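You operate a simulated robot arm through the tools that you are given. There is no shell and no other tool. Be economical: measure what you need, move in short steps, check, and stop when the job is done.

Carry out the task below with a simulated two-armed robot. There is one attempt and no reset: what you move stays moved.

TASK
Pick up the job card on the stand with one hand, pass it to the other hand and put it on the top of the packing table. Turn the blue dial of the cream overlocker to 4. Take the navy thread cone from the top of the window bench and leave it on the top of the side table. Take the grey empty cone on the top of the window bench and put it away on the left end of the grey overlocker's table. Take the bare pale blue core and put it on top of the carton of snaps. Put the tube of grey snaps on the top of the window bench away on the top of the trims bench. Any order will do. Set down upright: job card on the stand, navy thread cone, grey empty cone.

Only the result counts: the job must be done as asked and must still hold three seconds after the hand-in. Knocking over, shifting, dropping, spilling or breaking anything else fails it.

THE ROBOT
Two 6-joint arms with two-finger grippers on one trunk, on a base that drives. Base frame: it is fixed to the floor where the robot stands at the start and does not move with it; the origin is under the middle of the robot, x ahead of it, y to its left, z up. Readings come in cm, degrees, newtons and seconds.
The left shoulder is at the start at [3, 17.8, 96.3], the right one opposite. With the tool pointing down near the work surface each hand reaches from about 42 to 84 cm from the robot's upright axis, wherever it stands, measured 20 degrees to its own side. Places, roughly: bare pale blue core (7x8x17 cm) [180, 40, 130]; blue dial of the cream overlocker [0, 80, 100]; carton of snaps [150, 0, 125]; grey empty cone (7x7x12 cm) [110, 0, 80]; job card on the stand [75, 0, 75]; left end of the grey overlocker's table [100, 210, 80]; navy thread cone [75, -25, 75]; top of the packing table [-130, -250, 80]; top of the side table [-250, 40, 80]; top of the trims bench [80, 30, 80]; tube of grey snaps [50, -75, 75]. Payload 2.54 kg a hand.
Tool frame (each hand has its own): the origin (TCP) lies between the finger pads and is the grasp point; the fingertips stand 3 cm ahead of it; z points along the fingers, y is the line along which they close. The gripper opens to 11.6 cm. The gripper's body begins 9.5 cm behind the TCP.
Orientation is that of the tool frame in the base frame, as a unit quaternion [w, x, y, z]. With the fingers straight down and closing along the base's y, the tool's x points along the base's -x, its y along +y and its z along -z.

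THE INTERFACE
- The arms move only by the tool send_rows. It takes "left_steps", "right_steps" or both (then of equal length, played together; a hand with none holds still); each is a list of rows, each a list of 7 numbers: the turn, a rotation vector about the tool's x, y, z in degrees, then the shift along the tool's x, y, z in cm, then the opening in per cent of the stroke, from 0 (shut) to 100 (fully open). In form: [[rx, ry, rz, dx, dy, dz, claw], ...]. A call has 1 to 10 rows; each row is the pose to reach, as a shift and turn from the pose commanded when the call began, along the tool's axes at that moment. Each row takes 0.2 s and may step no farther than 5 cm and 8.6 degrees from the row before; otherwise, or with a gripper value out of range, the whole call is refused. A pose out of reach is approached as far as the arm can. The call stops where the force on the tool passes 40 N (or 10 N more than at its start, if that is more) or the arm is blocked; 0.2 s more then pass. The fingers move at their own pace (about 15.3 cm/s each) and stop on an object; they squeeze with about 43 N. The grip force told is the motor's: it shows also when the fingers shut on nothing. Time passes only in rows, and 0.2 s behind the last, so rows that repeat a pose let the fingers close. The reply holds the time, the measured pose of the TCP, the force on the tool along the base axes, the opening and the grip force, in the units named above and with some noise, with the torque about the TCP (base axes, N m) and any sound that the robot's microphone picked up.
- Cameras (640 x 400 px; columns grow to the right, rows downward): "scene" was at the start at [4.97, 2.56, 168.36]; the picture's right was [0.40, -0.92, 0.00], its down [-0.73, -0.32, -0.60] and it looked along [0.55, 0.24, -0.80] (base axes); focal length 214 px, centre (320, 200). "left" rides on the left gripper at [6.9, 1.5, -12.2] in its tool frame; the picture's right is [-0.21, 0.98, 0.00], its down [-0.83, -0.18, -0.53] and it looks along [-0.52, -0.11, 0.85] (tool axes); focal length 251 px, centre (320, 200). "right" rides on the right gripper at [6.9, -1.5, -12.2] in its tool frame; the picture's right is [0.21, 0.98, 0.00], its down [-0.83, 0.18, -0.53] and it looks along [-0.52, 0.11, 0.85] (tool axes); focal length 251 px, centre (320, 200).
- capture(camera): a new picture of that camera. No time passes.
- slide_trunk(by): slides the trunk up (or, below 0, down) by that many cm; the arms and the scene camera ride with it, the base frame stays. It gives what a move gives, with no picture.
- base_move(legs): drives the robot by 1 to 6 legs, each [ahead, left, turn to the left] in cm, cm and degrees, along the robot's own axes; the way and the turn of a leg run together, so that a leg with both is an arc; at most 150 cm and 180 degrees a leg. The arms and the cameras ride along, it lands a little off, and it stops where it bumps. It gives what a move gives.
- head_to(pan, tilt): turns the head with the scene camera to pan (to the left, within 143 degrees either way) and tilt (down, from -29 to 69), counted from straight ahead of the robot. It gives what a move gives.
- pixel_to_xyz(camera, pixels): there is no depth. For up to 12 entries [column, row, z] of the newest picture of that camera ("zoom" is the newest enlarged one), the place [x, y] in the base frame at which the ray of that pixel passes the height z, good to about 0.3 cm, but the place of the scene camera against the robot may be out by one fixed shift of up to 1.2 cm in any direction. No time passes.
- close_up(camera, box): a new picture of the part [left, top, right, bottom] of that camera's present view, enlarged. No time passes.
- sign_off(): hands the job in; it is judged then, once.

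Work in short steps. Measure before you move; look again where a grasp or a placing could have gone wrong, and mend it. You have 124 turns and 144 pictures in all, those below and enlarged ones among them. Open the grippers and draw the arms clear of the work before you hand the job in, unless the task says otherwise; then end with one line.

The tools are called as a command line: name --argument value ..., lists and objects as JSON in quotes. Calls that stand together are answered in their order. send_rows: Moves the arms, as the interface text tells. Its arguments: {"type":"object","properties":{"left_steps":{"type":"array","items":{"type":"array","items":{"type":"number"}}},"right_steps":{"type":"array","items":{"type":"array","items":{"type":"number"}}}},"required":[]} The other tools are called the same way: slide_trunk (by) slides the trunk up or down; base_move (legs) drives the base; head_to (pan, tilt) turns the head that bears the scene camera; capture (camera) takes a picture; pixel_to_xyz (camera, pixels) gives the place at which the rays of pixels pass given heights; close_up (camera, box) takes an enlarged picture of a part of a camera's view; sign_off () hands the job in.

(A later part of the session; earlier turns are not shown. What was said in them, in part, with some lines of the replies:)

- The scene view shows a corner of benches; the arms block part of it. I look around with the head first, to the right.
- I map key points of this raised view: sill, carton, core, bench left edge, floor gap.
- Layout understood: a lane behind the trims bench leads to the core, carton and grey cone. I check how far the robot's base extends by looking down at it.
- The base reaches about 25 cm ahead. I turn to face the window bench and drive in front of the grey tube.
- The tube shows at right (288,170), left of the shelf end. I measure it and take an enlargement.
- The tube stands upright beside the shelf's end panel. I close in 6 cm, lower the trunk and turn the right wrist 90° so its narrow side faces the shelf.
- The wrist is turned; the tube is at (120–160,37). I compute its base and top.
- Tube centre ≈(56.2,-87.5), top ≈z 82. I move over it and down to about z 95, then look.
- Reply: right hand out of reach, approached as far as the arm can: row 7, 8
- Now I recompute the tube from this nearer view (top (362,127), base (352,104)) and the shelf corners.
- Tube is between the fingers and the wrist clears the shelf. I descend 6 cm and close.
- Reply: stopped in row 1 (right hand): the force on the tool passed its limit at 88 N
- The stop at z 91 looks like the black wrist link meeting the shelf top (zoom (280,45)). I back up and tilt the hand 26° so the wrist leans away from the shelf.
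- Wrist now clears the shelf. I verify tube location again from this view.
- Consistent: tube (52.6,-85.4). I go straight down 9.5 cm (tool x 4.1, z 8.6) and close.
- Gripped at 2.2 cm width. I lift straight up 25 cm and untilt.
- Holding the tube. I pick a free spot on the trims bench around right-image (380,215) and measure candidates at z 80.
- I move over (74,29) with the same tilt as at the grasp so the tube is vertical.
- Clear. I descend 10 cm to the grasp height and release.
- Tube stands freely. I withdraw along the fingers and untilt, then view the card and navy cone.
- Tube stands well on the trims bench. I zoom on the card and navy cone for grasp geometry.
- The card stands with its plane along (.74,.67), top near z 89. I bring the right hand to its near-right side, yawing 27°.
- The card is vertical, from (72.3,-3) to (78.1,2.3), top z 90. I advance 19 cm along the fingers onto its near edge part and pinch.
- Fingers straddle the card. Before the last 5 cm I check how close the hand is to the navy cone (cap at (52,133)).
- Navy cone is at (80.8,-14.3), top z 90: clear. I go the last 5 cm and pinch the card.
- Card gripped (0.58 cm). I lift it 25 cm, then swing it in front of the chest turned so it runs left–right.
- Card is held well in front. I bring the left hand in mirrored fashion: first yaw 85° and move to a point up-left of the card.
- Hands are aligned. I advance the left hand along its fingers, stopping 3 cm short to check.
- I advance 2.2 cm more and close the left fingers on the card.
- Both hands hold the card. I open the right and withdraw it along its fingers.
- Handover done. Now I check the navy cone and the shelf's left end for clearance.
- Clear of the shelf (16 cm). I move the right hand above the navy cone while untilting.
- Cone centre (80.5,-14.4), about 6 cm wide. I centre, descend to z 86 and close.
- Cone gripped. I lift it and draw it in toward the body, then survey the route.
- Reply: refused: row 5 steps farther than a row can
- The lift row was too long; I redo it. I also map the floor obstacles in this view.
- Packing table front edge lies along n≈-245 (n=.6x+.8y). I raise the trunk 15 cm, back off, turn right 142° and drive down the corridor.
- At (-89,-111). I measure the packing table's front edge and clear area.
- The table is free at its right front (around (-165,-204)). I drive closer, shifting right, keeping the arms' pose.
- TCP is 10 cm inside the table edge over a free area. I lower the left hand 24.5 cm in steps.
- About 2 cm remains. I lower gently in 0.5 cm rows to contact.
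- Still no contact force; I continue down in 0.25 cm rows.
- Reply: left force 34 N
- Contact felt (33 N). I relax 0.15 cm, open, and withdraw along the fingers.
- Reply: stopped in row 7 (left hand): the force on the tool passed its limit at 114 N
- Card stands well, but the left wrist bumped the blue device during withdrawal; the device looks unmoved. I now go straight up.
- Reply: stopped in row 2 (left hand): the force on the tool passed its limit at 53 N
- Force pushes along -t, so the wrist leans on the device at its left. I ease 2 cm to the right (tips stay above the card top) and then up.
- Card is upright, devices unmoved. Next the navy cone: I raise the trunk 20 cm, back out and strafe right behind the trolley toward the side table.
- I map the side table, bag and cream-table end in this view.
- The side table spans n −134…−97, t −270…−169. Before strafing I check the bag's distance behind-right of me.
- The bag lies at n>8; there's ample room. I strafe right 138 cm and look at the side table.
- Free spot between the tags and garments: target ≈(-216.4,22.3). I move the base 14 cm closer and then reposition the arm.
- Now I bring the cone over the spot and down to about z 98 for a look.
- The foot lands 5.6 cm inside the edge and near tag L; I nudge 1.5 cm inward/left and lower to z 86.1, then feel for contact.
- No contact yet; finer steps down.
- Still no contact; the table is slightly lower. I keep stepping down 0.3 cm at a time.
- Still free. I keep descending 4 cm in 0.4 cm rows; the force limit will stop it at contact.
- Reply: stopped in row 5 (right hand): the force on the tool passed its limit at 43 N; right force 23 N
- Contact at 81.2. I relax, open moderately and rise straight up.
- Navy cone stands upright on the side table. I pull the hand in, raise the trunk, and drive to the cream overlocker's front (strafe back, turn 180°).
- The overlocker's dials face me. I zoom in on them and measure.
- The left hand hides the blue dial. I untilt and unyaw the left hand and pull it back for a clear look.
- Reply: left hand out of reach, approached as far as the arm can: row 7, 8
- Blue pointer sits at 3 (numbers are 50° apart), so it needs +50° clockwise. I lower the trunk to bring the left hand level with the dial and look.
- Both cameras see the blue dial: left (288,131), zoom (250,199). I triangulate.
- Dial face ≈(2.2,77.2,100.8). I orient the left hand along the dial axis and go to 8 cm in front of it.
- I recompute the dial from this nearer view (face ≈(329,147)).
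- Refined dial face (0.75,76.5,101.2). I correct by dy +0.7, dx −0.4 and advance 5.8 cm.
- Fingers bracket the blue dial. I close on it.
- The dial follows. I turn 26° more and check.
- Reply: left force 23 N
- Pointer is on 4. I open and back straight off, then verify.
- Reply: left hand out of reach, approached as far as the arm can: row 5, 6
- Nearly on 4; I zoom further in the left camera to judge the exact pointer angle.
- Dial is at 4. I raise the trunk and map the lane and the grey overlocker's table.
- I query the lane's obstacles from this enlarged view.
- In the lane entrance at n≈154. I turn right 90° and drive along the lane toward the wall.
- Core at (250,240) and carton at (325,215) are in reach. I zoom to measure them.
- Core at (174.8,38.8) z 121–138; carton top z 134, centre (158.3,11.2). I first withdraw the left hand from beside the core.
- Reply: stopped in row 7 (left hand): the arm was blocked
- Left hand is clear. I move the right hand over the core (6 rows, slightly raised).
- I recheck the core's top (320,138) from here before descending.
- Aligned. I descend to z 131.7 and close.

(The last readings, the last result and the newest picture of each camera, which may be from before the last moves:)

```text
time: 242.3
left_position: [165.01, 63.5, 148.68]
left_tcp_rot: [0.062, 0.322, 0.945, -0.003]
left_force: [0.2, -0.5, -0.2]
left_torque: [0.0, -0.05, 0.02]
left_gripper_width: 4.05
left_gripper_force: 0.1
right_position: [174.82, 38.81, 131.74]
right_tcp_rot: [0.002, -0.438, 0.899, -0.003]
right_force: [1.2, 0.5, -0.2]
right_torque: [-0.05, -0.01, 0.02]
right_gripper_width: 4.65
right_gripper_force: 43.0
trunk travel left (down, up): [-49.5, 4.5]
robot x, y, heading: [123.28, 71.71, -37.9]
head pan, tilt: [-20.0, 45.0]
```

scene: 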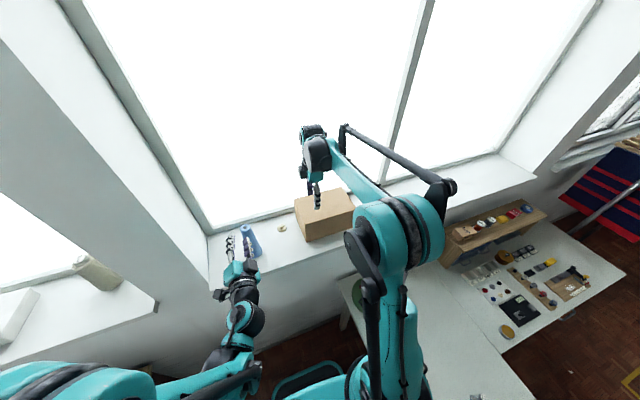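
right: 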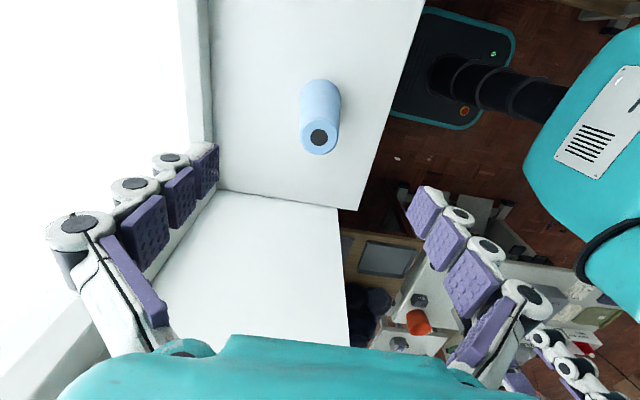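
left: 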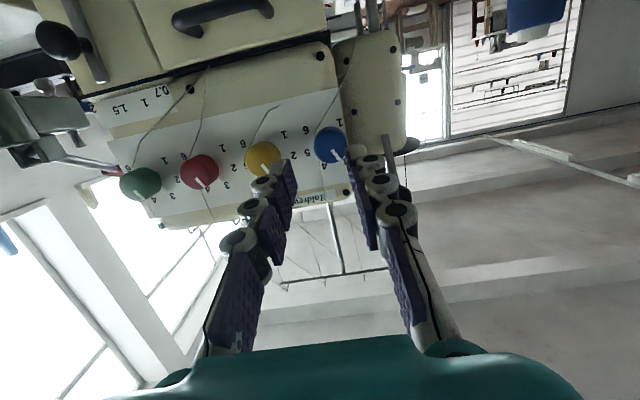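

Gripped (4.65 cm). I lift 19 cm and carry over the carton centre (158.3,11.2).

send_rows --right_steps '[[0, 0, 0, 0, 0, -4, 20], [0, 0, 0, 0, 0, -9, 20], [0, 0, 0, 0, 0, -14, 20], [0, 0, 0, 0, 0, -19, 20], [0, 0, 0, 4.5, -0.6, -19, 20], [0, 0, 0, 9, -1.2, -19, 20], [0, 0, 0, 13.5, -1.8, -19, 20], [0, 0, 0, 18, -2.3, -19, 20], [0, 0, 0, 22.5, -2.9, -19, 20], [0, 0, 0, 27, -3.4, -19, 20]]'

send_rows --right_steps '[[0, 0, 0, 2.5, -0.3, 0, 20], [0, 0, 0, 4.9, -0.6, 0, 20], [0, 0, 0, 4.9, -0.6, 0, 20]]'

capture --camera "right"

close_up --camera "scene" --box '[240, 130, 400, 250]'

```text
time: 244.5
left_position: [165.08, 63.2, 148.69]
left_tcp_rot: [0.061, 0.321, 0.945, -0.004]
left_force: [0.2, -0.3, -1.1]
left_torque: [0.03, 0.0, 0.0]
left_gripper_width: 4.07
left_gripper_force: 0.0
right_position: [160.81, 15.28, 150.7]
right_tcp_rot: [0.002, -0.439, 0.898, -0.001]
right_force: [0.2, 0.6, 0.0]
right_torque: [0.04, -0.04, 0.01]
right_gripper_width: 4.63
right_gripper_force: 43.2
trunk travel left (down, up): [-49.5, 4.5]
robot x, y, heading: [123.07, 72.05, -37.9]
head pan, tilt: [-20.0, 45.0]
```

```text
time: 245.3
left_position: [165.16, 63.43, 148.77]
left_tcp_rot: [0.06, 0.321, 0.945, -0.004]
left_force: [-0.4, -0.2, 0.1]
left_torque: [-0.03, 0.01, -0.02]
left_gripper_width: 4.05
left_gripper_force: 0.1
right_position: [158.32, 11.42, 150.81]
right_tcp_rot: [0.001, -0.439, 0.898, -0.002]
right_force: [0.6, 0.2, 0.8]
right_torque: [-0.03, 0.02, -0.02]
right_gripper_width: 4.64
right_gripper_force: 43.2
trunk travel left (down, up): [-49.5, 4.5]
robot x, y, heading: [123.1, 71.35, -37.7]
head pan, tilt: [-20.0, 45.0]
```

```text
24 pictures are left
```

right: 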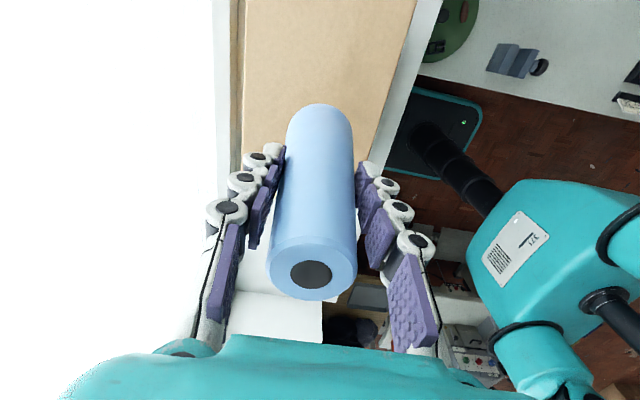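

```text
3.33 times, centred on (320, 190) of scene
```

zoom: 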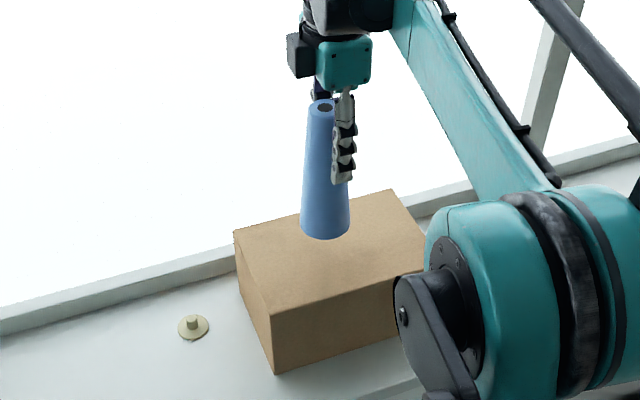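

Centred over the carton. I lower 5.3 cm and then feel in 0.15 cm steps.

send_rows --right_steps '[[0, 0, 0, 0, 0, 2.5, 20], [0, 0, 0, 0, 0, 4.5, 20], [0, 0, 0, 0, 0, 5.3, 20], [0, 0, 0, 0, 0, 5.5, 20], [0, 0, 0, 0, 0, 5.5, 20]]'

send_rows --right_steps '[[0, 0, 0, 0, 0, 0.15, 20], [0, 0, 0, 0, 0, 0.3, 20], [0, 0, 0, 0, 0, 0.3, 20]]'

```text
time: 246.5
left_position: [165.2, 63.46, 148.71]
left_tcp_rot: [0.061, 0.321, 0.945, -0.004]
left_force: [1.4, -0.2, -0.4]
left_torque: [0.0, 0.03, -0.02]
left_gripper_width: 4.04
left_gripper_force: 0.1
right_position: [158.21, 11.18, 145.18]
right_tcp_rot: [0.002, -0.439, 0.898, -0.002]
right_force: [-0.1, 1.2, -0.5]
right_torque: [-0.01, 0.03, -0.02]
right_gripper_width: 4.64
right_gripper_force: 43.6
trunk travel left (down, up): [-49.5, 4.5]
robot x, y, heading: [122.99, 71.92, -38.0]
head pan, tilt: [-20.0, 45.0]
```

```text
time: 247.3
left_position: [165.12, 63.27, 148.68]
left_tcp_rot: [0.061, 0.322, 0.945, -0.003]
left_force: [0.4, 0.2, 0.1]
left_torque: [0.05, 0.01, -0.02]
left_gripper_width: 4.07
left_gripper_force: 0.0
right_position: [158.22, 11.22, 144.93]
right_tcp_rot: [0.002, -0.438, 0.899, -0.002]
right_force: [0.6, 0.8, 0.7]
right_torque: [0.01, -0.01, 0.02]
right_gripper_width: 4.64
right_gripper_force: 43.0
trunk travel left (down, up): [-49.5, 4.5]
robot x, y, heading: [123.12, 71.51, -38.0]
head pan, tilt: [-20.0, 45.0]
```

send_rows --right_steps '[[0, 0, 0, 0, 0, 0.15, 20], [0, 0, 0, 0, 0, 0.3, 20], [0, 0, 0, 0, 0, 0.3, 20]]'

close_up --camera "scene" --box '[270, 150, 370, 230]'

```text
time: 248.1
left_position: [165.08, 63.51, 148.77]
left_tcp_rot: [0.061, 0.322, 0.945, -0.004]
left_force: [0.0, -0.3, 0.1]
left_torque: [-0.02, 0.02, 0.01]
left_gripper_width: 4.09
left_gripper_force: 0.0
right_position: [158.16, 11.23, 144.74]
right_tcp_rot: [0.004, -0.438, 0.899, -0.005]
right_force: [3.7, -6.3, 25.2]
right_torque: [-0.49, -1.18, -0.25]
right_gripper_width: 4.63
right_gripper_force: 42.9
trunk travel left (down, up): [-49.5, 4.5]
robot x, y, heading: [123.31, 71.77, -37.7]
head pan, tilt: [-20.0, 45.0]
```

```text
5.00 times, centred on (320, 190) of scene
```

zoom: 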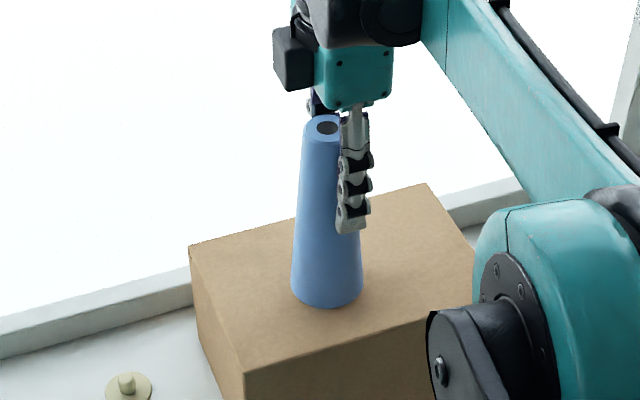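

Contact (25 N). I relax 0.15 cm, open, and rise.

send_rows --right_steps '[[0, 0, 0, 0, 0, -0.15, 20], [0, 0, 0, 0, 0, -0.15, 50], [0, 0, 0, 0, 0, -0.15, 70], [0, 0, 0, 0, 0, -2, 70], [0, 0, 0, 0, 0, -6, 70], [0, 0, 0, 0, 0, -10, 70], [0, 0, 0, 0, 0, -13, 70]]'

capture --camera "right"

```text
time: 249.7
left_position: [165.17, 63.25, 148.82]
left_tcp_rot: [0.061, 0.321, 0.945, -0.004]
left_force: [0.5, -0.1, -0.4]
left_torque: [-0.01, 0.01, 0.01]
left_gripper_width: 4.08
left_gripper_force: 0.1
right_position: [158.16, 11.27, 157.59]
right_tcp_rot: [0.002, -0.438, 0.899, -0.002]
right_force: [0.0, -0.3, -0.1]
right_torque: [0.02, 0.0, 0.01]
right_gripper_width: 8.13
right_gripper_force: 0.1
trunk travel left (down, up): [-49.5, 4.5]
robot x, y, heading: [123.16, 71.32, -38.0]
head pan, tilt: [-20.0, 45.0]
```

```text
21 pictures are left
```

right: 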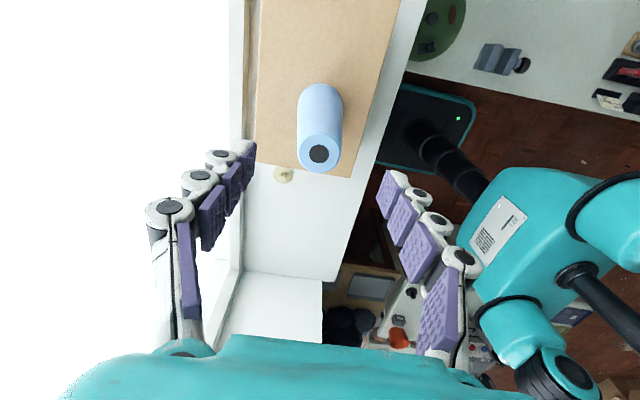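

Core stands on the carton. I raise and pull the right hand back, shift the base away from the bench, turn right 30° and lower the trunk.

send_rows --right_steps '[[0, 0, 0, 0, 0, -3, 70], [0, 0, 0, 0, 4, -4, 80], [0, 0, 0, 0, 8.5, -4, 90], [0, 0, 0, 0, 13, -4, 100], [0, 0, 0, 0, 17.5, -4, 100], [0, 0, 0, 0, 22, -4, 100], [0, 0, 0, 0, 25, -4, 100]]'

base_move --legs '[[0, 10, 0], [0, 0, -30]]'

slide_trunk --by -36

head_to --pan -15 --tilt 50

capture --camera "scene"

```text
time: 251.3
left_position: [165.22, 63.39, 148.68]
left_tcp_rot: [0.062, 0.322, 0.945, -0.003]
left_force: [0.8, -0.4, 0.1]
left_torque: [-0.03, 0.0, 0.04]
left_gripper_width: 4.04
left_gripper_force: 0.1
right_position: [138.18, 26.77, 161.34]
right_tcp_rot: [0.003, -0.438, 0.899, -0.002]
right_force: [-0.7, -0.6, -1.0]
right_torque: [-0.01, -0.01, 0.02]
right_gripper_width: 11.59
right_gripper_force: 0.0
trunk travel left (down, up): [-49.5, 4.5]
robot x, y, heading: [123.28, 71.6, -38.0]
head pan, tilt: [-20.0, 45.0]
```

```text
time: 253.9
left_position: [161.67, 51.57, 148.72]
left_tcp_rot: [0.058, 0.553, 0.831, -0.019]
left_force: [-0.6, 0.0, -0.7]
left_torque: [0.01, 0.0, 0.0]
left_gripper_width: 4.04
left_gripper_force: 0.0
right_position: [120.14, 32.92, 161.3]
right_tcp_rot: [0.0, -0.193, 0.981, -0.002]
right_force: [-0.4, 0.4, 0.4]
right_torque: [0.02, -0.02, 0.0]
right_gripper_width: 11.59
right_gripper_force: 0.0
trunk travel left (down, up): [-49.5, 4.5]
robot x, y, heading: [129.15, 79.67, -67.7]
head pan, tilt: [-20.0, 45.0]
```

```text
time: 257.4
left_position: [161.58, 51.54, 112.78]
left_tcp_rot: [0.059, 0.554, 0.831, -0.019]
left_force: [0.3, 0.2, -0.5]
left_torque: [-0.01, -0.01, 0.05]
left_gripper_width: 4.05
left_gripper_force: 0.1
right_position: [120.13, 32.94, 125.31]
right_tcp_rot: [0.001, -0.192, 0.981, -0.001]
right_force: [0.9, 0.0, -0.1]
right_torque: [0.03, 0.01, 0.01]
right_gripper_width: 11.6
right_gripper_force: 0.0
trunk travel left (down, up): [-13.5, 40.5]
robot x, y, heading: [129.36, 79.84, -67.8]
head pan, tilt: [-20.0, 45.0]
```

```text
time: 258.1
left_position: [161.66, 51.5, 112.62]
left_tcp_rot: [0.059, 0.553, 0.831, -0.019]
left_force: [-0.7, 0.6, -1.0]
left_torque: [0.01, -0.02, 0.01]
left_gripper_width: 4.05
left_gripper_force: 0.0
right_position: [120.09, 32.91, 125.34]
right_tcp_rot: [0.001, -0.193, 0.981, -0.003]
right_force: [-0.2, -0.2, 0.1]
right_torque: [0.0, 0.02, -0.02]
right_gripper_width: 11.6
right_gripper_force: 0.1
trunk travel left (down, up): [-13.5, 40.5]
robot x, y, heading: [129.42, 79.58, -67.6]
head pan, tilt: [-15.0, 50.0]
```

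```text
20 pictures are left
```

scene: 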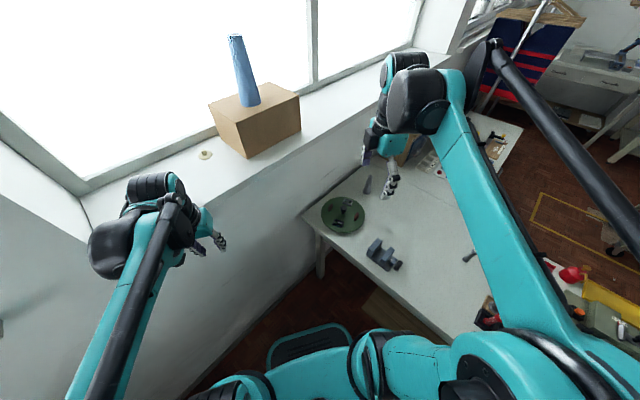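

Core is upright on the carton. The grey cone is at (367,185); I measure it and look with the right hand camera.

pixel_to_xyz --camera "scene" --pixels '[[367, 193, 80], [369, 177, 92], [343, 214, 80]]'

capture --camera "right"

```text
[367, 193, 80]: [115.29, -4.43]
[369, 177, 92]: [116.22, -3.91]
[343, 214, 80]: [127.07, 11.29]
```

```text
19 pictures are left
```

right: 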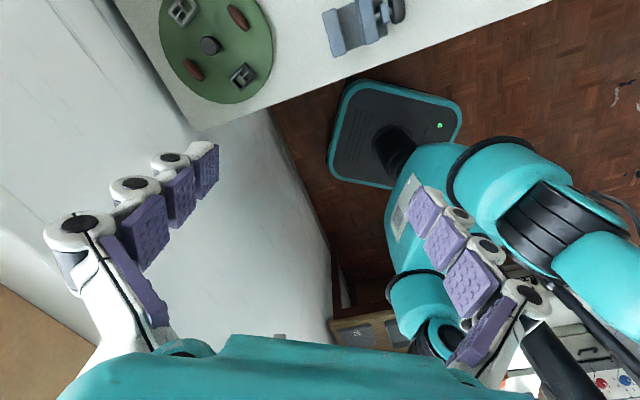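

I yaw the right hand back to natural while moving over the grey cone (≈(114.4,-4)), stopping short in height.

send_rows --right_steps '[[0, 0, 8.5, 1.8, -3, 0, 100], [0, 0, 17, 3.6, -6, 0, 100], [0, 0, 25.5, 5.4, -9, 0, 100], [0, 0, 34, 7.2, -12, 1.5, 100], [0, 0, 42.5, 9, -15, 3, 100], [0, 0, 51, 10.8, -18, 5, 100], [0, 0, 59.5, 12.6, -21, 7, 100], [0, 0, 68, 14.4, -24, 9, 100], [0, 0, 76.5, 16.2, -27, 11, 100], [0, 0, 85, 18, -30, 13, 100]]'

capture --camera "right"

```text
time: 260.3
left_position: [161.6, 51.3, 112.71]
left_tcp_rot: [0.058, 0.554, 0.83, -0.018]
left_force: [0.4, -1.2, -0.6]
left_torque: [0.06, -0.01, 0.0]
left_gripper_width: 4.06
left_gripper_force: 0.1
right_position: [114.81, -1.93, 112.17]
right_tcp_rot: [0.002, 0.523, 0.852, 0.001]
right_force: [-0.6, -0.7, -0.5]
right_torque: [0.07, -0.01, 0.01]
right_gripper_width: 11.56
right_gripper_force: 0.0
trunk travel left (down, up): [-13.5, 40.5]
robot x, y, heading: [129.76, 79.71, -67.8]
head pan, tilt: [-15.0, 50.0]
```

```text
18 pictures are left
```

right: 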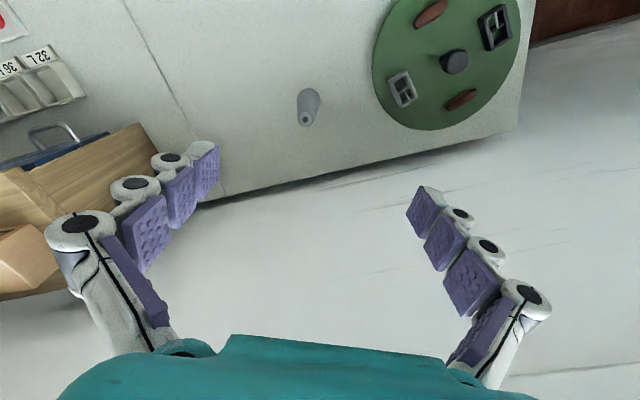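

pixel_to_xyz --camera "right" --pixels '[[305, 119, 90], [305, 119, 92], [305, 119, 94], [311, 100, 80], [297, 103, 80], [321, 103, 80], [383, 100, 80], [195, 195, 80]]'

```text
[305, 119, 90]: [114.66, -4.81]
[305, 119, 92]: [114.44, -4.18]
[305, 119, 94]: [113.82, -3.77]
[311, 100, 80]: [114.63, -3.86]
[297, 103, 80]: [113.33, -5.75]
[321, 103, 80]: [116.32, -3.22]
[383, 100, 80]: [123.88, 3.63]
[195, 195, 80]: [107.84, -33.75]
```

Grey cone at (114.6,-4.1), z 80–92. I align, descend to z 86 and close.

send_rows --right_steps '[[0, 0, 0, -1.0, -0.6, 1, 80], [0, 0, 0, -1.87, -1.17, 4, 70], [0, 0, 0, -1.87, -1.17, 9, 70], [0, 0, 0, -1.87, -1.17, 14, 70], [0, 0, 0, -1.87, -1.17, 19, 70], [0, 0, 0, -1.87, -1.17, 23, 70], [0, 0, 0, -1.87, -1.17, 26.2, 70], [0, 0, 0, -1.87, -1.17, 26.2, 40], [0, 0, 0, -1.87, -1.17, 26.2, 15], [0, 0, 0, -1.87, -1.17, 26.2, 10]]'

send_rows --right_steps '[[0, 0, 0, 0, 0, 0, 10], [0, 0, 0, 0, 0, 0, 10]]'

capture --camera "right"

```text
time: 262.5
left_position: [161.63, 51.52, 112.64]
left_tcp_rot: [0.058, 0.554, 0.83, -0.019]
left_force: [0.0, 0.2, -0.4]
left_torque: [0.0, 0.01, 0.01]
left_gripper_width: 4.05
left_gripper_force: 0.0
right_position: [114.67, -4.1, 86.18]
right_tcp_rot: [0.003, 0.521, 0.854, -0.001]
right_force: [0.0, 0.2, 0.1]
right_torque: [0.02, -0.04, 0.02]
right_gripper_width: 3.34
right_gripper_force: 43.2
right hand out of reach, approached as far as the arm can: row 1, 2
trunk travel left (down, up): [-13.5, 40.5]
robot x, y, heading: [129.48, 79.58, -67.6]
head pan, tilt: [-15.0, 50.0]
```

```text
time: 263.1
left_position: [161.61, 51.51, 112.61]
left_tcp_rot: [0.058, 0.555, 0.83, -0.019]
left_force: [0.2, 1.0, -0.4]
left_torque: [-0.02, 0.0, 0.04]
left_gripper_width: 4.05
left_gripper_force: 0.0
right_position: [114.68, -4.13, 86.28]
right_tcp_rot: [0.003, 0.521, 0.854, 0.0]
right_force: [0.5, 0.7, -0.1]
right_torque: [0.01, -0.03, -0.01]
right_gripper_width: 3.33
right_gripper_force: 42.6
trunk travel left (down, up): [-13.5, 40.5]
robot x, y, heading: [129.62, 79.59, -67.8]
head pan, tilt: [-15.0, 50.0]
```

```text
17 pictures are left
```

right: 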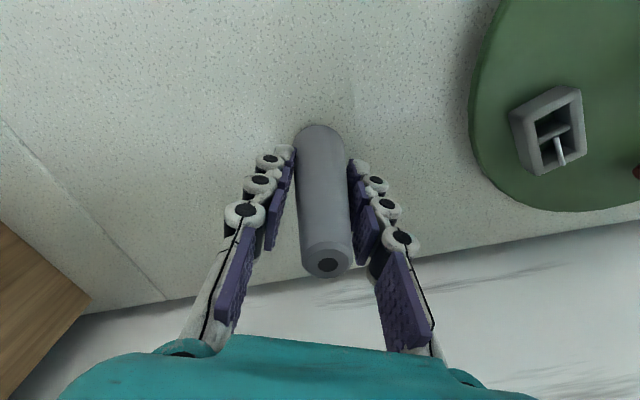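

Gripped (3.3 cm). I lift 20 cm, then draw the cone back toward the robot above the vice.

send_rows --right_steps '[[0, 0, 0, 0, 0, -4, 10], [0, 0, 0, 0, 0, -8, 10], [0, 0, 0, 0.5, 0, -12, 10], [0, 0, 0, 1.5, 0, -16, 10], [0, 0, 0, 3, 0, -20, 10], [0, 0, 0, 6, 0, -23.5, 10], [0, 0, 0, 9, 0, -27, 10], [0, 0, 0, 13, 0, -29, 10], [0, 0, 0, 17.5, 0, -30, 10], [0, 0, 0, 22, 0, -30, 10]]'

slide_trunk --by 15

```text
time: 265.3
left_position: [161.51, 51.68, 112.78]
left_tcp_rot: [0.058, 0.553, 0.831, -0.02]
left_force: [0.2, 0.2, -0.1]
left_torque: [-0.05, 0.0, -0.02]
left_gripper_width: 4.03
left_gripper_force: 0.2
right_position: [104.54, 15.75, 116.23]
right_tcp_rot: [0.004, 0.521, 0.853, -0.001]
right_force: [-0.6, 0.4, 0.2]
right_torque: [-0.09, -0.02, -0.03]
right_gripper_width: 3.34
right_gripper_force: 43.2
trunk travel left (down, up): [-13.5, 40.5]
robot x, y, heading: [129.23, 79.65, -67.8]
head pan, tilt: [-15.0, 50.0]
```

```text
time: 267.0
left_position: [161.77, 51.57, 127.72]
left_tcp_rot: [0.059, 0.554, 0.83, -0.02]
left_force: [-0.3, 0.0, 0.4]
left_torque: [-0.02, 0.03, -0.01]
left_gripper_width: 4.05
left_gripper_force: 0.0
right_position: [104.72, 15.42, 130.95]
right_tcp_rot: [0.003, 0.521, 0.854, -0.001]
right_force: [0.5, -0.3, -0.2]
right_torque: [0.03, 0.01, -0.03]
right_gripper_width: 3.32
right_gripper_force: 43.1
trunk travel left (down, up): [-28.5, 25.5]
robot x, y, heading: [129.28, 79.89, -67.5]
head pan, tilt: [-15.0, 50.0]
```

I tuck the right hand in toward the centre, turn to the lane direction and back a little before narrowing the arm further.

send_rows --right_steps '[[0, 0, 0, 1, 4.5, 0, 10], [0, 0, 0, 2, 9, 0, 10], [0, 0, 0, 3, 13.5, 0, 10], [0, 0, 0, 4, 18, 0, 10], [0, 0, 0, 5, 22.5, 0, 10], [0, 0, 0, 5, 27, 0, 10]]'

base_move --legs '[[0, 0, 30.2], [-22, 0, 0], [0, 14, 0]]'

send_rows --right_steps '[[0, 0, 0, -4, 1, 0, 10], [0, 0, 0, -8, 2, 0, 10], [0, 0, 0, -12, 3, 0, 10], [0, 0, 0, -15, 4, 0, 10]]'

```text
time: 268.4
left_position: [161.72, 51.49, 127.57]
left_tcp_rot: [0.058, 0.554, 0.83, -0.021]
left_force: [0.1, -0.5, -0.2]
left_torque: [-0.01, 0.03, 0.01]
left_gripper_width: 4.07
left_gripper_force: 0.1
right_position: [126.5, 32.38, 131.15]
right_tcp_rot: [0.002, 0.521, 0.853, -0.002]
right_force: [-0.1, 1.0, 0.1]
right_torque: [0.01, 0.03, -0.01]
right_gripper_width: 3.34
right_gripper_force: 43.0
trunk travel left (down, up): [-28.5, 25.5]
robot x, y, heading: [129.33, 79.4, -67.6]
head pan, tilt: [-15.0, 50.0]
```

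```text
time: 272.5
left_position: [162.44, 96.28, 127.65]
left_tcp_rot: [0.062, 0.317, 0.947, -0.004]
left_force: [0.4, 0.6, 0.7]
left_torque: [-0.03, 0.04, 0.01]
left_gripper_width: 4.08
left_gripper_force: 0.0
right_position: [141.8, 61.86, 131.23]
right_tcp_rot: [0.004, 0.28, 0.96, 0.0]
right_force: [0.0, -0.4, -1.2]
right_torque: [-0.04, 0.02, 0.0]
right_gripper_width: 3.35
right_gripper_force: 43.1
trunk travel left (down, up): [-28.5, 25.5]
robot x, y, heading: [120.35, 104.28, -37.2]
head pan, tilt: [-15.0, 50.0]
```

```text
time: 273.5
left_position: [162.57, 96.14, 127.59]
left_tcp_rot: [0.06, 0.317, 0.947, -0.004]
left_force: [0.2, 0.4, -0.3]
left_torque: [-0.04, 0.06, 0.02]
left_gripper_width: 4.05
left_gripper_force: 0.0
right_position: [156.83, 57.21, 131.14]
right_tcp_rot: [0.002, 0.28, 0.96, 0.0]
right_force: [0.7, 0.8, -0.1]
right_torque: [-0.03, 0.05, 0.01]
right_gripper_width: 3.33
right_gripper_force: 43.2
trunk travel left (down, up): [-28.5, 25.5]
robot x, y, heading: [120.07, 104.34, -37.6]
head pan, tilt: [-15.0, 50.0]
```

I raise the trunk 20 cm and back down the lane to t≈−95, then turn to face the grey overlocker's table.

slide_trunk --by 20

base_move --legs '[[-128, 0, 0.5], [0, -8, 0], [0, 0, 90]]'

head_to --pan -25 --tilt 45

close_up --camera "scene" --box '[200, 90, 520, 290]'

```text
time: 275.7
left_position: [162.38, 96.22, 147.65]
left_tcp_rot: [0.061, 0.316, 0.947, -0.004]
left_force: [-0.1, -0.4, -0.2]
left_torque: [-0.01, -0.02, 0.01]
left_gripper_width: 4.05
left_gripper_force: 0.1
right_position: [156.73, 57.17, 151.24]
right_tcp_rot: [0.002, 0.28, 0.96, 0.0]
right_force: [-1.3, -0.2, -0.3]
right_torque: [-0.01, -0.04, 0.0]
right_gripper_width: 3.35
right_gripper_force: 43.4
trunk travel left (down, up): [-48.5, 5.5]
robot x, y, heading: [120.2, 104.29, -37.5]
head pan, tilt: [-15.0, 50.0]
```

```text
time: 286.6
left_position: [22.34, 216.63, 147.75]
left_tcp_rot: [0.045, -0.448, 0.892, 0.041]
left_force: [0.0, 0.3, -0.5]
left_torque: [0.0, -0.02, -0.02]
left_gripper_width: 4.03
left_gripper_force: 0.1
right_position: [61.5, 210.94, 151.19]
right_tcp_rot: [0.002, -0.484, 0.875, 0.002]
right_force: [-0.6, 0.4, -1.2]
right_torque: [-0.02, 0.01, -0.02]
right_gripper_width: 3.33
right_gripper_force: 42.9
trunk travel left (down, up): [-48.5, 5.5]
robot x, y, heading: [14.55, 174.77, 52.9]
head pan, tilt: [-15.0, 50.0]
```

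```text
time: 287.3
left_position: [22.34, 216.44, 147.62]
left_tcp_rot: [0.046, -0.447, 0.892, 0.041]
left_force: [0.2, -0.1, 0.8]
left_torque: [0.03, 0.02, 0.0]
left_gripper_width: 4.06
left_gripper_force: 0.1
right_position: [61.48, 210.96, 151.28]
right_tcp_rot: [0.002, -0.484, 0.875, 0.002]
right_force: [0.3, 0.0, -0.8]
right_torque: [0.01, 0.0, -0.03]
right_gripper_width: 3.35
right_gripper_force: 43.0
trunk travel left (down, up): [-48.5, 5.5]
robot x, y, heading: [14.87, 174.31, 53.0]
head pan, tilt: [-25.0, 45.0]
```

```text
2.00 times, centred on (360, 190) of scene
```

zoom: 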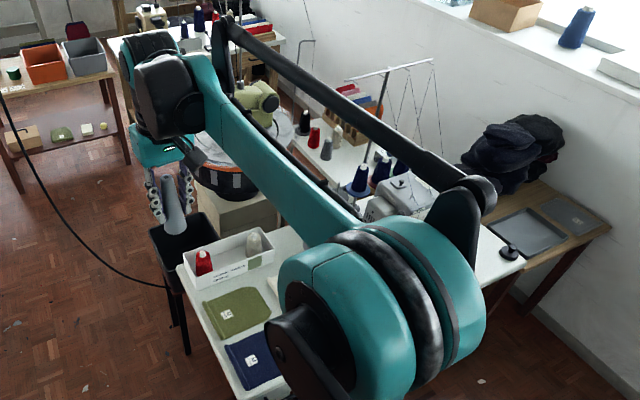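

I use the right hand's camera to view the table's left end.

base_move --legs '[[0, -22, 0]]'

capture --camera "right"

head_to --pan 15 --tilt 50

capture --camera "scene"

```text
time: 289.0
left_position: [39.64, 203.36, 147.67]
left_tcp_rot: [0.046, -0.447, 0.892, 0.04]
left_force: [0.3, -0.8, -0.7]
left_torque: [0.0, -0.03, 0.03]
left_gripper_width: 4.02
left_gripper_force: 0.0
right_position: [78.93, 197.7, 151.22]
right_tcp_rot: [0.002, -0.482, 0.876, 0.001]
right_force: [0.4, -0.1, -0.2]
right_torque: [-0.04, 0.0, -0.02]
right_gripper_width: 3.3
right_gripper_force: 43.2
trunk travel left (down, up): [-48.5, 5.5]
robot x, y, heading: [32.28, 161.46, 53.1]
head pan, tilt: [-25.0, 45.0]
```

```text
15 pictures are left
```

right: 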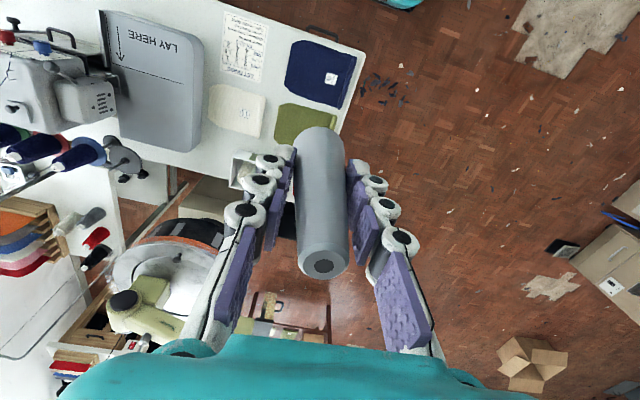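

```text
time: 290.1
left_position: [39.82, 203.34, 147.64]
left_tcp_rot: [0.046, -0.448, 0.892, 0.04]
left_force: [0.6, 0.0, -0.7]
left_torque: [-0.04, -0.03, 0.01]
left_gripper_width: 4.04
left_gripper_force: 0.1
right_position: [78.83, 197.67, 151.27]
right_tcp_rot: [0.001, -0.483, 0.875, 0.002]
right_force: [-0.4, -0.5, -0.2]
right_torque: [0.03, 0.0, 0.01]
right_gripper_width: 3.32
right_gripper_force: 43.0
trunk travel left (down, up): [-48.5, 5.5]
robot x, y, heading: [32.27, 161.25, 52.8]
head pan, tilt: [15.0, 50.0]
```

```text
14 pictures are left
```

scene: 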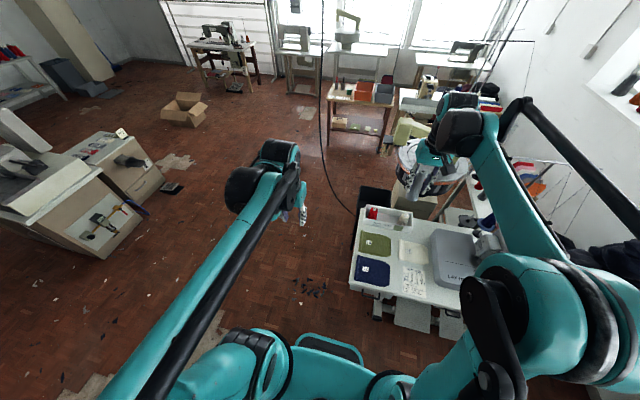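

I compute positions of candidate bare spots: the gap between the cloths around right-image (272,90).

pixel_to_xyz --camera "right" --pixels '[[272, 90, 80], [275, 70, 80], [268, 112, 80], [287, 85, 80], [262, 90, 80], [370, 55, 80], [335, 135, 80], [285, 95, 80], [250, 150, 80], [278, 110, 80]]'

close_up --camera "scene" --box '[340, 195, 450, 310]'

```text
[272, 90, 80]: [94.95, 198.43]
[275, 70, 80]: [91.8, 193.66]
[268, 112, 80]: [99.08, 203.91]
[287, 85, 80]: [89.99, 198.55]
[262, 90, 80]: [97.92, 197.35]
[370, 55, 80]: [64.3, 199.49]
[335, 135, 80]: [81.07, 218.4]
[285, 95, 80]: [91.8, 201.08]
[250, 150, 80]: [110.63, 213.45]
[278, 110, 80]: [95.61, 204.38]
```

```text
3.48 times, centred on (395, 252) of scene
```

zoom: 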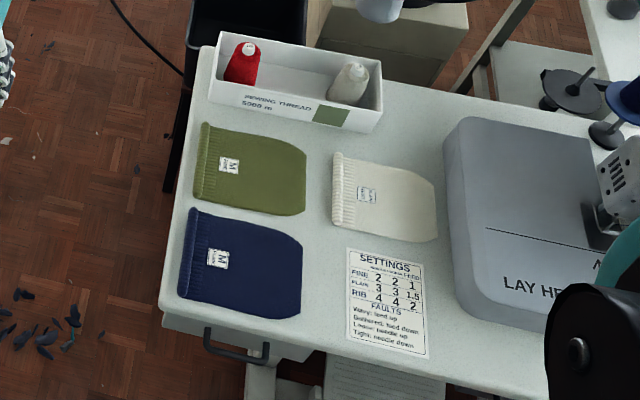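

The bare gap between the navy cloth and the settings leaflet (zoom (323,258)) suits. I cross-check it.

pixel_to_xyz --camera "zoom" --pixels '[[323, 258, 80], [302, 262, 80], [347, 262, 80], [165, 305, 80]]'

```text
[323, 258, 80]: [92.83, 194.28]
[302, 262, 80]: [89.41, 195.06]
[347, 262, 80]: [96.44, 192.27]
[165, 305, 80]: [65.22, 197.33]
```

Target (92.6,193.7). I move the hand there, lower the trunk 30 cm, and look before the descent.

send_rows --right_steps '[[0, 0, 0, -1, -4, 0, 10], [0, 0, 0, -2, -8, 0, 10], [0, 0, 0, -3, -12, 0, 10], [0, 0, 0, -3.95, -13.75, 0, 10]]'

slide_trunk --by -30

send_rows --right_steps '[[0, 0, 0, 0, 0, 4, 10], [0, 0, 0, 0, 0, 9, 10], [0, 0, 0, 0, 0, 14, 10], [0, 0, 0, 0, 0, 19, 10], [0, 0, 0, 0, 0, 23, 10]]'

capture --camera "right"

```text
time: 291.1
left_position: [39.98, 203.41, 147.7]
left_tcp_rot: [0.045, -0.447, 0.893, 0.039]
left_force: [-0.1, 0.5, -0.5]
left_torque: [0.0, 0.0, 0.01]
left_gripper_width: 4.07
left_gripper_force: 0.1
right_position: [92.86, 193.64, 151.19]
right_tcp_rot: [0.001, -0.483, 0.875, 0.002]
right_force: [-0.3, 0.2, -0.1]
right_torque: [0.0, 0.02, -0.01]
right_gripper_width: 3.31
right_gripper_force: 42.6
trunk travel left (down, up): [-48.5, 5.5]
robot x, y, heading: [32.17, 161.11, 53.2]
head pan, tilt: [15.0, 50.0]
```

```text
time: 294.1
left_position: [39.81, 203.34, 117.67]
left_tcp_rot: [0.046, -0.448, 0.892, 0.041]
left_force: [0.5, 0.1, 0.5]
left_torque: [-0.04, -0.02, -0.03]
left_gripper_width: 4.06
left_gripper_force: 0.1
right_position: [92.68, 193.55, 121.21]
right_tcp_rot: [0.001, -0.483, 0.875, 0.002]
right_force: [-0.8, -0.3, 0.6]
right_torque: [0.0, 0.01, -0.01]
right_gripper_width: 3.32
right_gripper_force: 43.0
trunk travel left (down, up): [-18.5, 35.5]
robot x, y, heading: [32.16, 161.33, 53.1]
head pan, tilt: [15.0, 50.0]
```

```text
time: 295.2
left_position: [39.92, 203.46, 117.76]
left_tcp_rot: [0.046, -0.448, 0.892, 0.042]
left_force: [0.1, -0.2, -0.4]
left_torque: [-0.01, 0.01, -0.02]
left_gripper_width: 4.06
left_gripper_force: 0.1
right_position: [92.82, 193.8, 98.15]
right_tcp_rot: [0.002, -0.484, 0.875, 0.002]
right_force: [0.7, 0.0, -0.5]
right_torque: [-0.04, -0.01, 0.03]
right_gripper_width: 3.31
right_gripper_force: 42.9
trunk travel left (down, up): [-18.5, 35.5]
robot x, y, heading: [32.02, 160.84, 52.9]
head pan, tilt: [15.0, 50.0]
```

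```text
12 pictures are left
```

right: 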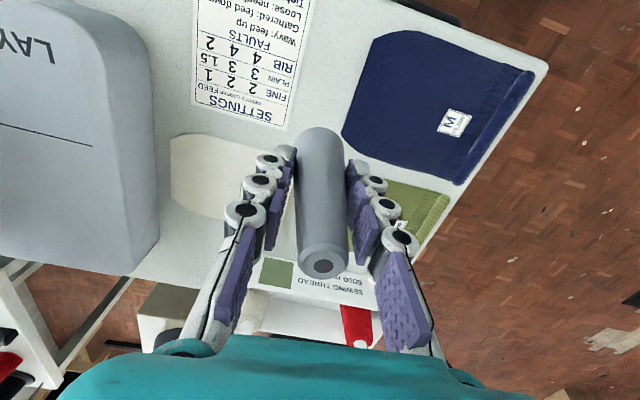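

I check the projected foot location and gap edges at z 80.

pixel_to_xyz --camera "right" --pixels '[[318, 115, 80], [318, 90, 80], [318, 75, 80], [343, 130, 80], [285, 130, 80], [362, 70, 80], [303, 60, 80]]'

```text
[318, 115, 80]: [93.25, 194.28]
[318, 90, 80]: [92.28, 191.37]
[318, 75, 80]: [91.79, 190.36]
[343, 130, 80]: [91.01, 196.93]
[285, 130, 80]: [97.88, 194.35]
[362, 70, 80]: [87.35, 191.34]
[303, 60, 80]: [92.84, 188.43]
```

I nudge (dx +1.2, dy −0.3) to centre in the gap and descend to just above contact.

send_rows --right_steps '[[0, 0, 0, 1.2, -0.3, 3, 10], [0, 0, 0, 1.2, -0.3, 7, 10], [0, 0, 0, 1.2, -0.3, 10, 10], [0, 0, 0, 1.2, -0.3, 11.2, 10], [0, 0, 0, 1.2, -0.3, 11.5, 10], [0, 0, 0, 1.2, -0.3, 11.5, 10]]'

send_rows --right_steps '[[0, 0, 0, 0, 0, 0.2, 10], [0, 0, 0, 0, 0, 0.4, 10], [0, 0, 0, 0, 0, 0.6, 10], [0, 0, 0, 0, 0, 0.6, 10]]'

```text
time: 296.6
left_position: [39.87, 203.26, 117.71]
left_tcp_rot: [0.045, -0.448, 0.892, 0.042]
left_force: [1.3, -0.3, -0.3]
left_torque: [-0.05, -0.01, -0.04]
left_gripper_width: 4.07
left_gripper_force: 0.0
right_position: [92.48, 192.67, 86.9]
right_tcp_rot: [0.002, -0.484, 0.875, 0.002]
right_force: [-0.3, 0.7, 0.4]
right_torque: [-0.02, 0.01, 0.01]
right_gripper_width: 3.33
right_gripper_force: 43.1
trunk travel left (down, up): [-18.5, 35.5]
robot x, y, heading: [32.56, 161.61, 53.1]
head pan, tilt: [15.0, 50.0]
```

```text
time: 297.6
left_position: [39.91, 203.43, 117.74]
left_tcp_rot: [0.046, -0.448, 0.892, 0.042]
left_force: [0.2, 0.1, 0.6]
left_torque: [0.0, -0.01, 0.01]
left_gripper_width: 4.05
left_gripper_force: 0.0
right_position: [92.38, 192.7, 86.23]
right_tcp_rot: [0.002, -0.484, 0.875, 0.002]
right_force: [0.1, 0.6, -0.1]
right_torque: [-0.01, 0.06, 0.03]
right_gripper_width: 3.32
right_gripper_force: 43.6
trunk travel left (down, up): [-18.5, 35.5]
robot x, y, heading: [32.03, 161.69, 53.1]
head pan, tilt: [15.0, 50.0]
```

No contact yet; I continue in 0.2 cm rows, the force limit guarding.

send_rows --right_steps '[[0, 0, 0, 0, 0, 0.2, 10], [0, 0, 0, 0, 0, 0.4, 10], [0, 0, 0, 0, 0, 0.6, 10], [0, 0, 0, 0, 0, 0.8, 10], [0, 0, 0, 0, 0, 1.0, 10], [0, 0, 0, 0, 0, 1.2, 10]]'

```text
time: 299.1
left_position: [39.75, 203.38, 117.72]
left_tcp_rot: [0.045, -0.448, 0.892, 0.042]
left_force: [-0.2, -0.6, 0.6]
left_torque: [0.0, -0.02, 0.0]
left_gripper_width: 4.05
left_gripper_force: 0.1
right_position: [92.4, 192.66, 84.95]
right_tcp_rot: [0.001, -0.483, 0.875, 0.002]
right_force: [0.2, -0.2, 0.1]
right_torque: [0.01, -0.01, 0.01]
right_gripper_width: 3.3
right_gripper_force: 43.2
trunk travel left (down, up): [-18.5, 35.5]
robot x, y, heading: [32.16, 161.17, 52.7]
head pan, tilt: [15.0, 50.0]
```

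send_rows --right_steps '[[0, 0, 0, 0, 0, 0.25, 10], [0, 0, 0, 0, 0, 0.5, 10], [0, 0, 0, 0, 0, 0.75, 10], [0, 0, 0, 0, 0, 1.0, 10], [0, 0, 0, 0, 0, 1.25, 10], [0, 0, 0, 0, 0, 1.5, 10], [0, 0, 0, 0, 0, 1.75, 10], [0, 0, 0, 0, 0, 2.0, 10]]'

capture --camera "right"

```text
time: 300.9
left_position: [39.82, 203.42, 117.7]
left_tcp_rot: [0.046, -0.447, 0.892, 0.041]
left_force: [0.9, 0.1, -1.3]
left_torque: [0.05, 0.03, 0.0]
left_gripper_width: 4.05
left_gripper_force: 0.2
right_position: [92.31, 192.72, 82.96]
right_tcp_rot: [0.001, -0.484, 0.875, 0.002]
right_force: [0.2, -0.5, -0.2]
right_torque: [0.0, -0.02, -0.01]
right_gripper_width: 3.31
right_gripper_force: 42.4
trunk travel left (down, up): [-18.5, 35.5]
robot x, y, heading: [32.02, 161.15, 52.5]
head pan, tilt: [15.0, 50.0]
```

```text
11 pictures are left
```

right: 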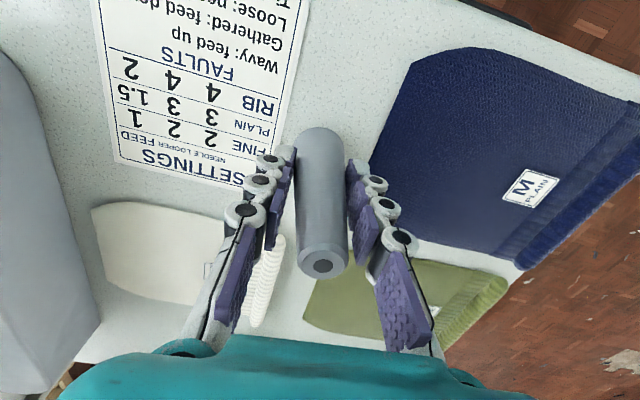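

Foot is clearly on bare table, nearly there. I continue down gently.

send_rows --right_steps '[[0, 0, 0, 0, 0, 0.2, 10], [0, 0, 0, 0, 0, 0.4, 10], [0, 0, 0, 0, 0, 0.6, 10], [0, 0, 0, 0, 0, 0.8, 10], [0, 0, 0, 0, 0, 1.0, 10], [0, 0, 0, 0, 0, 1.2, 10], [0, 0, 0, 0, 0, 1.4, 10], [0, 0, 0, 0, 0, 1.6, 10], [0, 0, 0, 0, 0, 1.8, 10]]'

```text
time: 302.2
left_position: [39.64, 203.32, 117.86]
left_tcp_rot: [0.047, -0.447, 0.892, 0.041]
left_force: [-0.3, 0.3, -0.7]
left_torque: [-0.03, -0.05, 0.01]
left_gripper_width: 4.04
left_gripper_force: 0.0
right_position: [92.39, 192.62, 82.16]
right_tcp_rot: [0.005, -0.482, 0.876, 0.001]
right_force: [-0.5, -1.7, 24.2]
right_torque: [-0.1, 0.41, 0.04]
right_gripper_width: 3.29
right_gripper_force: 42.7
trunk travel left (down, up): [-18.5, 35.5]
robot x, y, heading: [31.96, 161.5, 52.8]
head pan, tilt: [15.0, 50.0]
stopped in row 6 (right hand): the force on the tool passed its limit at 47 N (the readings are from after the stop); the commanded pose is now the measured one
```

Contact at z 82.2 (table top 76). I relax, open, and rise.

send_rows --right_steps '[[0, 0, 0, 0, 0, -0.12, 10], [0, 0, 0, 0, 0, -0.12, 40], [0, 0, 0, 0, 0, -0.12, 55], [0, 0, 0, 0, 0, -3, 55], [0, 0, 0, 0, 0, -7, 55], [0, 0, 0, 0, 0, -12, 55], [0, 0, 0, 0, 0, -17, 55], [0, 0, 0, 0, 0, -22, 55], [0, 0, 0, 0, 0, -27, 55]]'

capture --camera "right"

```text
time: 304.2
left_position: [39.77, 203.25, 117.64]
left_tcp_rot: [0.045, -0.447, 0.892, 0.041]
left_force: [-0.2, -0.1, -0.4]
left_torque: [0.01, 0.03, -0.02]
left_gripper_width: 4.06
left_gripper_force: 0.0
right_position: [92.25, 192.41, 109.08]
right_tcp_rot: [0.004, -0.483, 0.875, 0.001]
right_force: [-0.5, -1.1, -0.8]
right_torque: [-0.01, -0.02, 0.04]
right_gripper_width: 6.37
right_gripper_force: 0.1
trunk travel left (down, up): [-18.5, 35.5]
robot x, y, heading: [32.48, 161.23, 52.9]
head pan, tilt: [15.0, 50.0]
```

```text
10 pictures are left
```

right: 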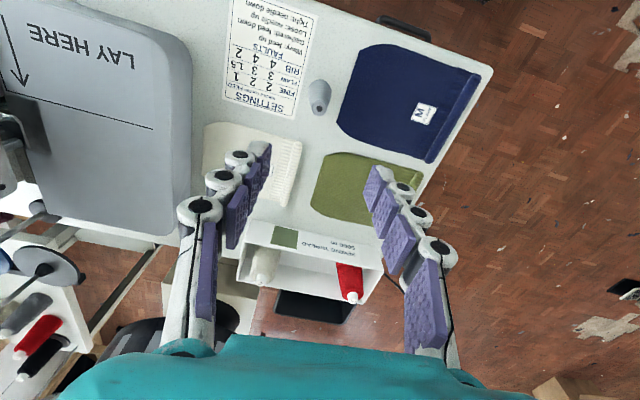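

Grey cone stands upright. I draw the right hand back clear, back off slightly, turn left, and check the packing and side tables from afar.

send_rows --right_steps '[[0, 0, 0, 3, 0, -3, 55], [0, 0, 0, 7, 0, -5, 55], [0, 0, 0, 11, 0, -6, 55], [0, 0, 0, 15, 0, -6, 55], [0, 0, 0, 19, 0, -6, 55]]'

slide_trunk --by 30

base_move --legs '[[-4, 40, 0], [0, 0, 60]]'

head_to --pan 129 --tilt 14

capture --camera "scene"

```text
time: 305.4
left_position: [39.78, 203.26, 117.73]
left_tcp_rot: [0.046, -0.447, 0.892, 0.042]
left_force: [-0.6, 0.2, 0.1]
left_torque: [0.0, -0.03, -0.03]
left_gripper_width: 4.07
left_gripper_force: 0.1
right_position: [82.05, 176.34, 114.7]
right_tcp_rot: [0.004, -0.483, 0.875, 0.002]
right_force: [-0.1, -0.6, 0.2]
right_torque: [0.04, -0.05, 0.05]
right_gripper_width: 6.39
right_gripper_force: 0.0
trunk travel left (down, up): [-18.5, 35.5]
robot x, y, heading: [31.96, 161.38, 52.8]
head pan, tilt: [15.0, 50.0]
```

```text
time: 308.4
left_position: [39.84, 203.51, 147.68]
left_tcp_rot: [0.046, -0.447, 0.893, 0.041]
left_force: [-0.4, -0.1, 0.7]
left_torque: [0.0, -0.01, 0.0]
left_gripper_width: 4.02
left_gripper_force: 0.0
right_position: [82.27, 176.49, 144.72]
right_tcp_rot: [0.004, -0.483, 0.876, 0.003]
right_force: [-0.4, -0.1, 0.2]
right_torque: [0.0, 0.01, -0.01]
right_gripper_width: 6.37
right_gripper_force: 0.0
trunk travel left (down, up): [-48.5, 5.5]
robot x, y, heading: [32.38, 161.45, 52.9]
head pan, tilt: [15.0, 50.0]
```

```text
time: 313.5
left_position: [-34.52, 210.25, 147.71]
left_tcp_rot: [-0.019, 0.831, -0.553, -0.058]
left_force: [-0.7, -1.0, -0.3]
left_torque: [-0.02, -0.02, -0.01]
left_gripper_width: 4.08
left_gripper_force: 0.1
right_position: [9.99, 233.16, 144.62]
right_tcp_rot: [-0.003, 0.854, -0.52, -0.003]
right_force: [0.4, 0.1, 0.0]
right_torque: [0.01, -0.03, 0.0]
right_gripper_width: 6.39
right_gripper_force: 0.0
trunk travel left (down, up): [-48.5, 5.5]
robot x, y, heading: [-2.2, 182.28, 112.5]
head pan, tilt: [15.0, 50.0]
```

```text
time: 315.5
left_position: [-34.55, 210.16, 147.7]
left_tcp_rot: [-0.019, 0.831, -0.552, -0.059]
left_force: [1.0, 0.1, 0.1]
left_torque: [0.01, -0.01, 0.0]
left_gripper_width: 4.05
left_gripper_force: 0.1
right_position: [10.02, 233.03, 144.68]
right_tcp_rot: [-0.002, 0.854, -0.52, -0.004]
right_force: [0.0, -0.7, 0.4]
right_torque: [-0.01, 0.07, -0.02]
right_gripper_width: 6.4
right_gripper_force: 0.1
trunk travel left (down, up): [-48.5, 5.5]
robot x, y, heading: [-2.15, 182.13, 112.3]
head pan, tilt: [129.0, 14.0]
```

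```text
9 pictures are left
```

scene: 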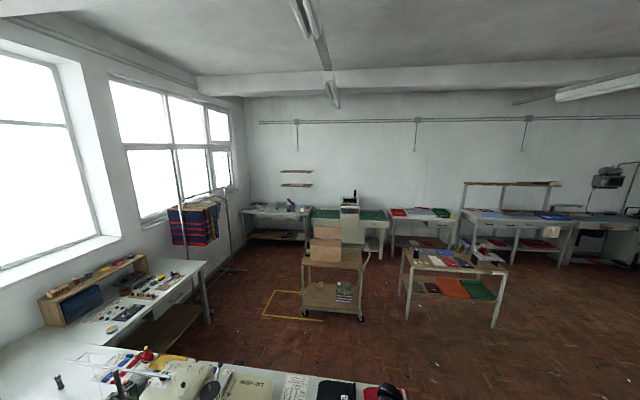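

I zoom on the packing table, the side table and the trims bench tube for a last check.

close_up --camera "scene" --box '[235, 190, 325, 245]'

close_up --camera "scene" --box '[390, 225, 520, 305]'

```text
7.11 times, centred on (280, 218) of scene
```

zoom: 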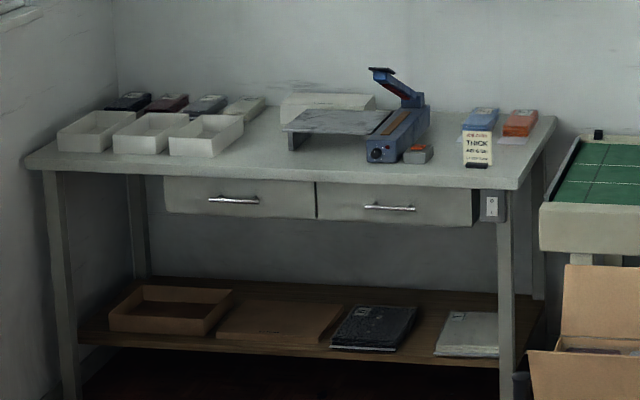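

```text
4.92 times, centred on (455, 265) of scene
```

zoom: 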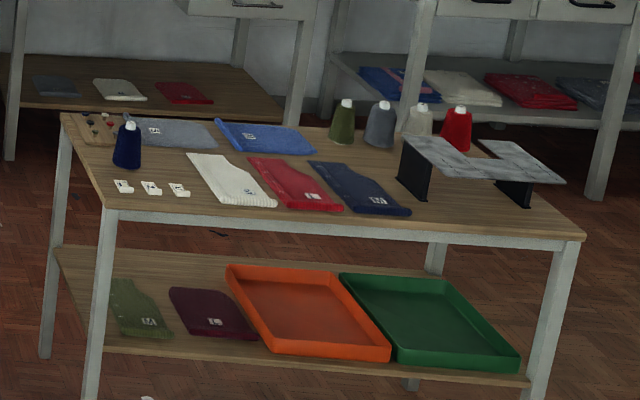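

The card and navy cone both stand upright and nothing else looks disturbed. I open both grippers fully, clear of everything.

send_rows --left_steps '[[0, 0, 0, 0, 0, 0, 60], [0, 0, 0, 0, 0, 0, 100], [0, 0, 0, 0, 0, 0, 100]]' --right_steps '[[0, 0, 0, 0, 0, 0, 80], [0, 0, 0, 0, 0, 0, 100], [0, 0, 0, 0, 0, 0, 100]]'

head_to --pan -143 --tilt 35

capture --camera "scene"

```text
time: 316.3
left_position: [-34.58, 210.23, 147.57]
left_tcp_rot: [-0.019, 0.832, -0.552, -0.058]
left_force: [0.7, -0.1, 0.0]
left_torque: [0.07, 0.01, 0.02]
left_gripper_width: 11.61
left_gripper_force: 0.0
right_position: [10.12, 233.15, 144.56]
right_tcp_rot: [-0.002, 0.854, -0.52, -0.004]
right_force: [-1.1, 0.5, -0.3]
right_torque: [0.01, 0.0, 0.02]
right_gripper_width: 11.6
right_gripper_force: 0.0
trunk travel left (down, up): [-48.5, 5.5]
robot x, y, heading: [-2.1, 181.9, 112.5]
head pan, tilt: [129.0, 14.0]
```

```text
time: 320.0
left_position: [-34.63, 210.2, 147.67]
left_tcp_rot: [-0.019, 0.831, -0.553, -0.058]
left_force: [0.5, -0.6, 0.0]
left_torque: [0.02, -0.01, -0.04]
left_gripper_width: 11.6
left_gripper_force: 0.1
right_position: [10.06, 233.09, 144.64]
right_tcp_rot: [-0.002, 0.854, -0.52, -0.004]
right_force: [-0.2, -0.8, -0.7]
right_torque: [0.0, 0.0, -0.02]
right_gripper_width: 11.58
right_gripper_force: 0.0
trunk travel left (down, up): [-48.5, 5.5]
robot x, y, heading: [-2.04, 181.97, 112.5]
head pan, tilt: [-143.0, 35.0]
```

```text
6 pictures are left
```

scene: 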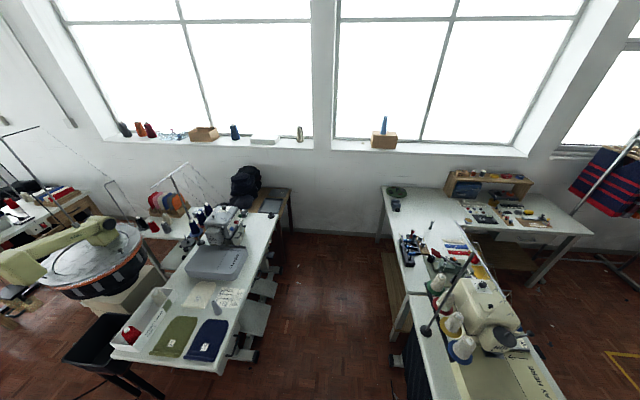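

The core stands on the carton (384,130), the grey cone on the grey table (213,305) and the tube on the trims bench (430,225). I hand in.

sign_off

```text
The job is handed in.
```

All six parts of the job are done and handed in. While withdrawing from the packing table, the left wrist bumped the blue sealer there; the later pictures show it unmoved.
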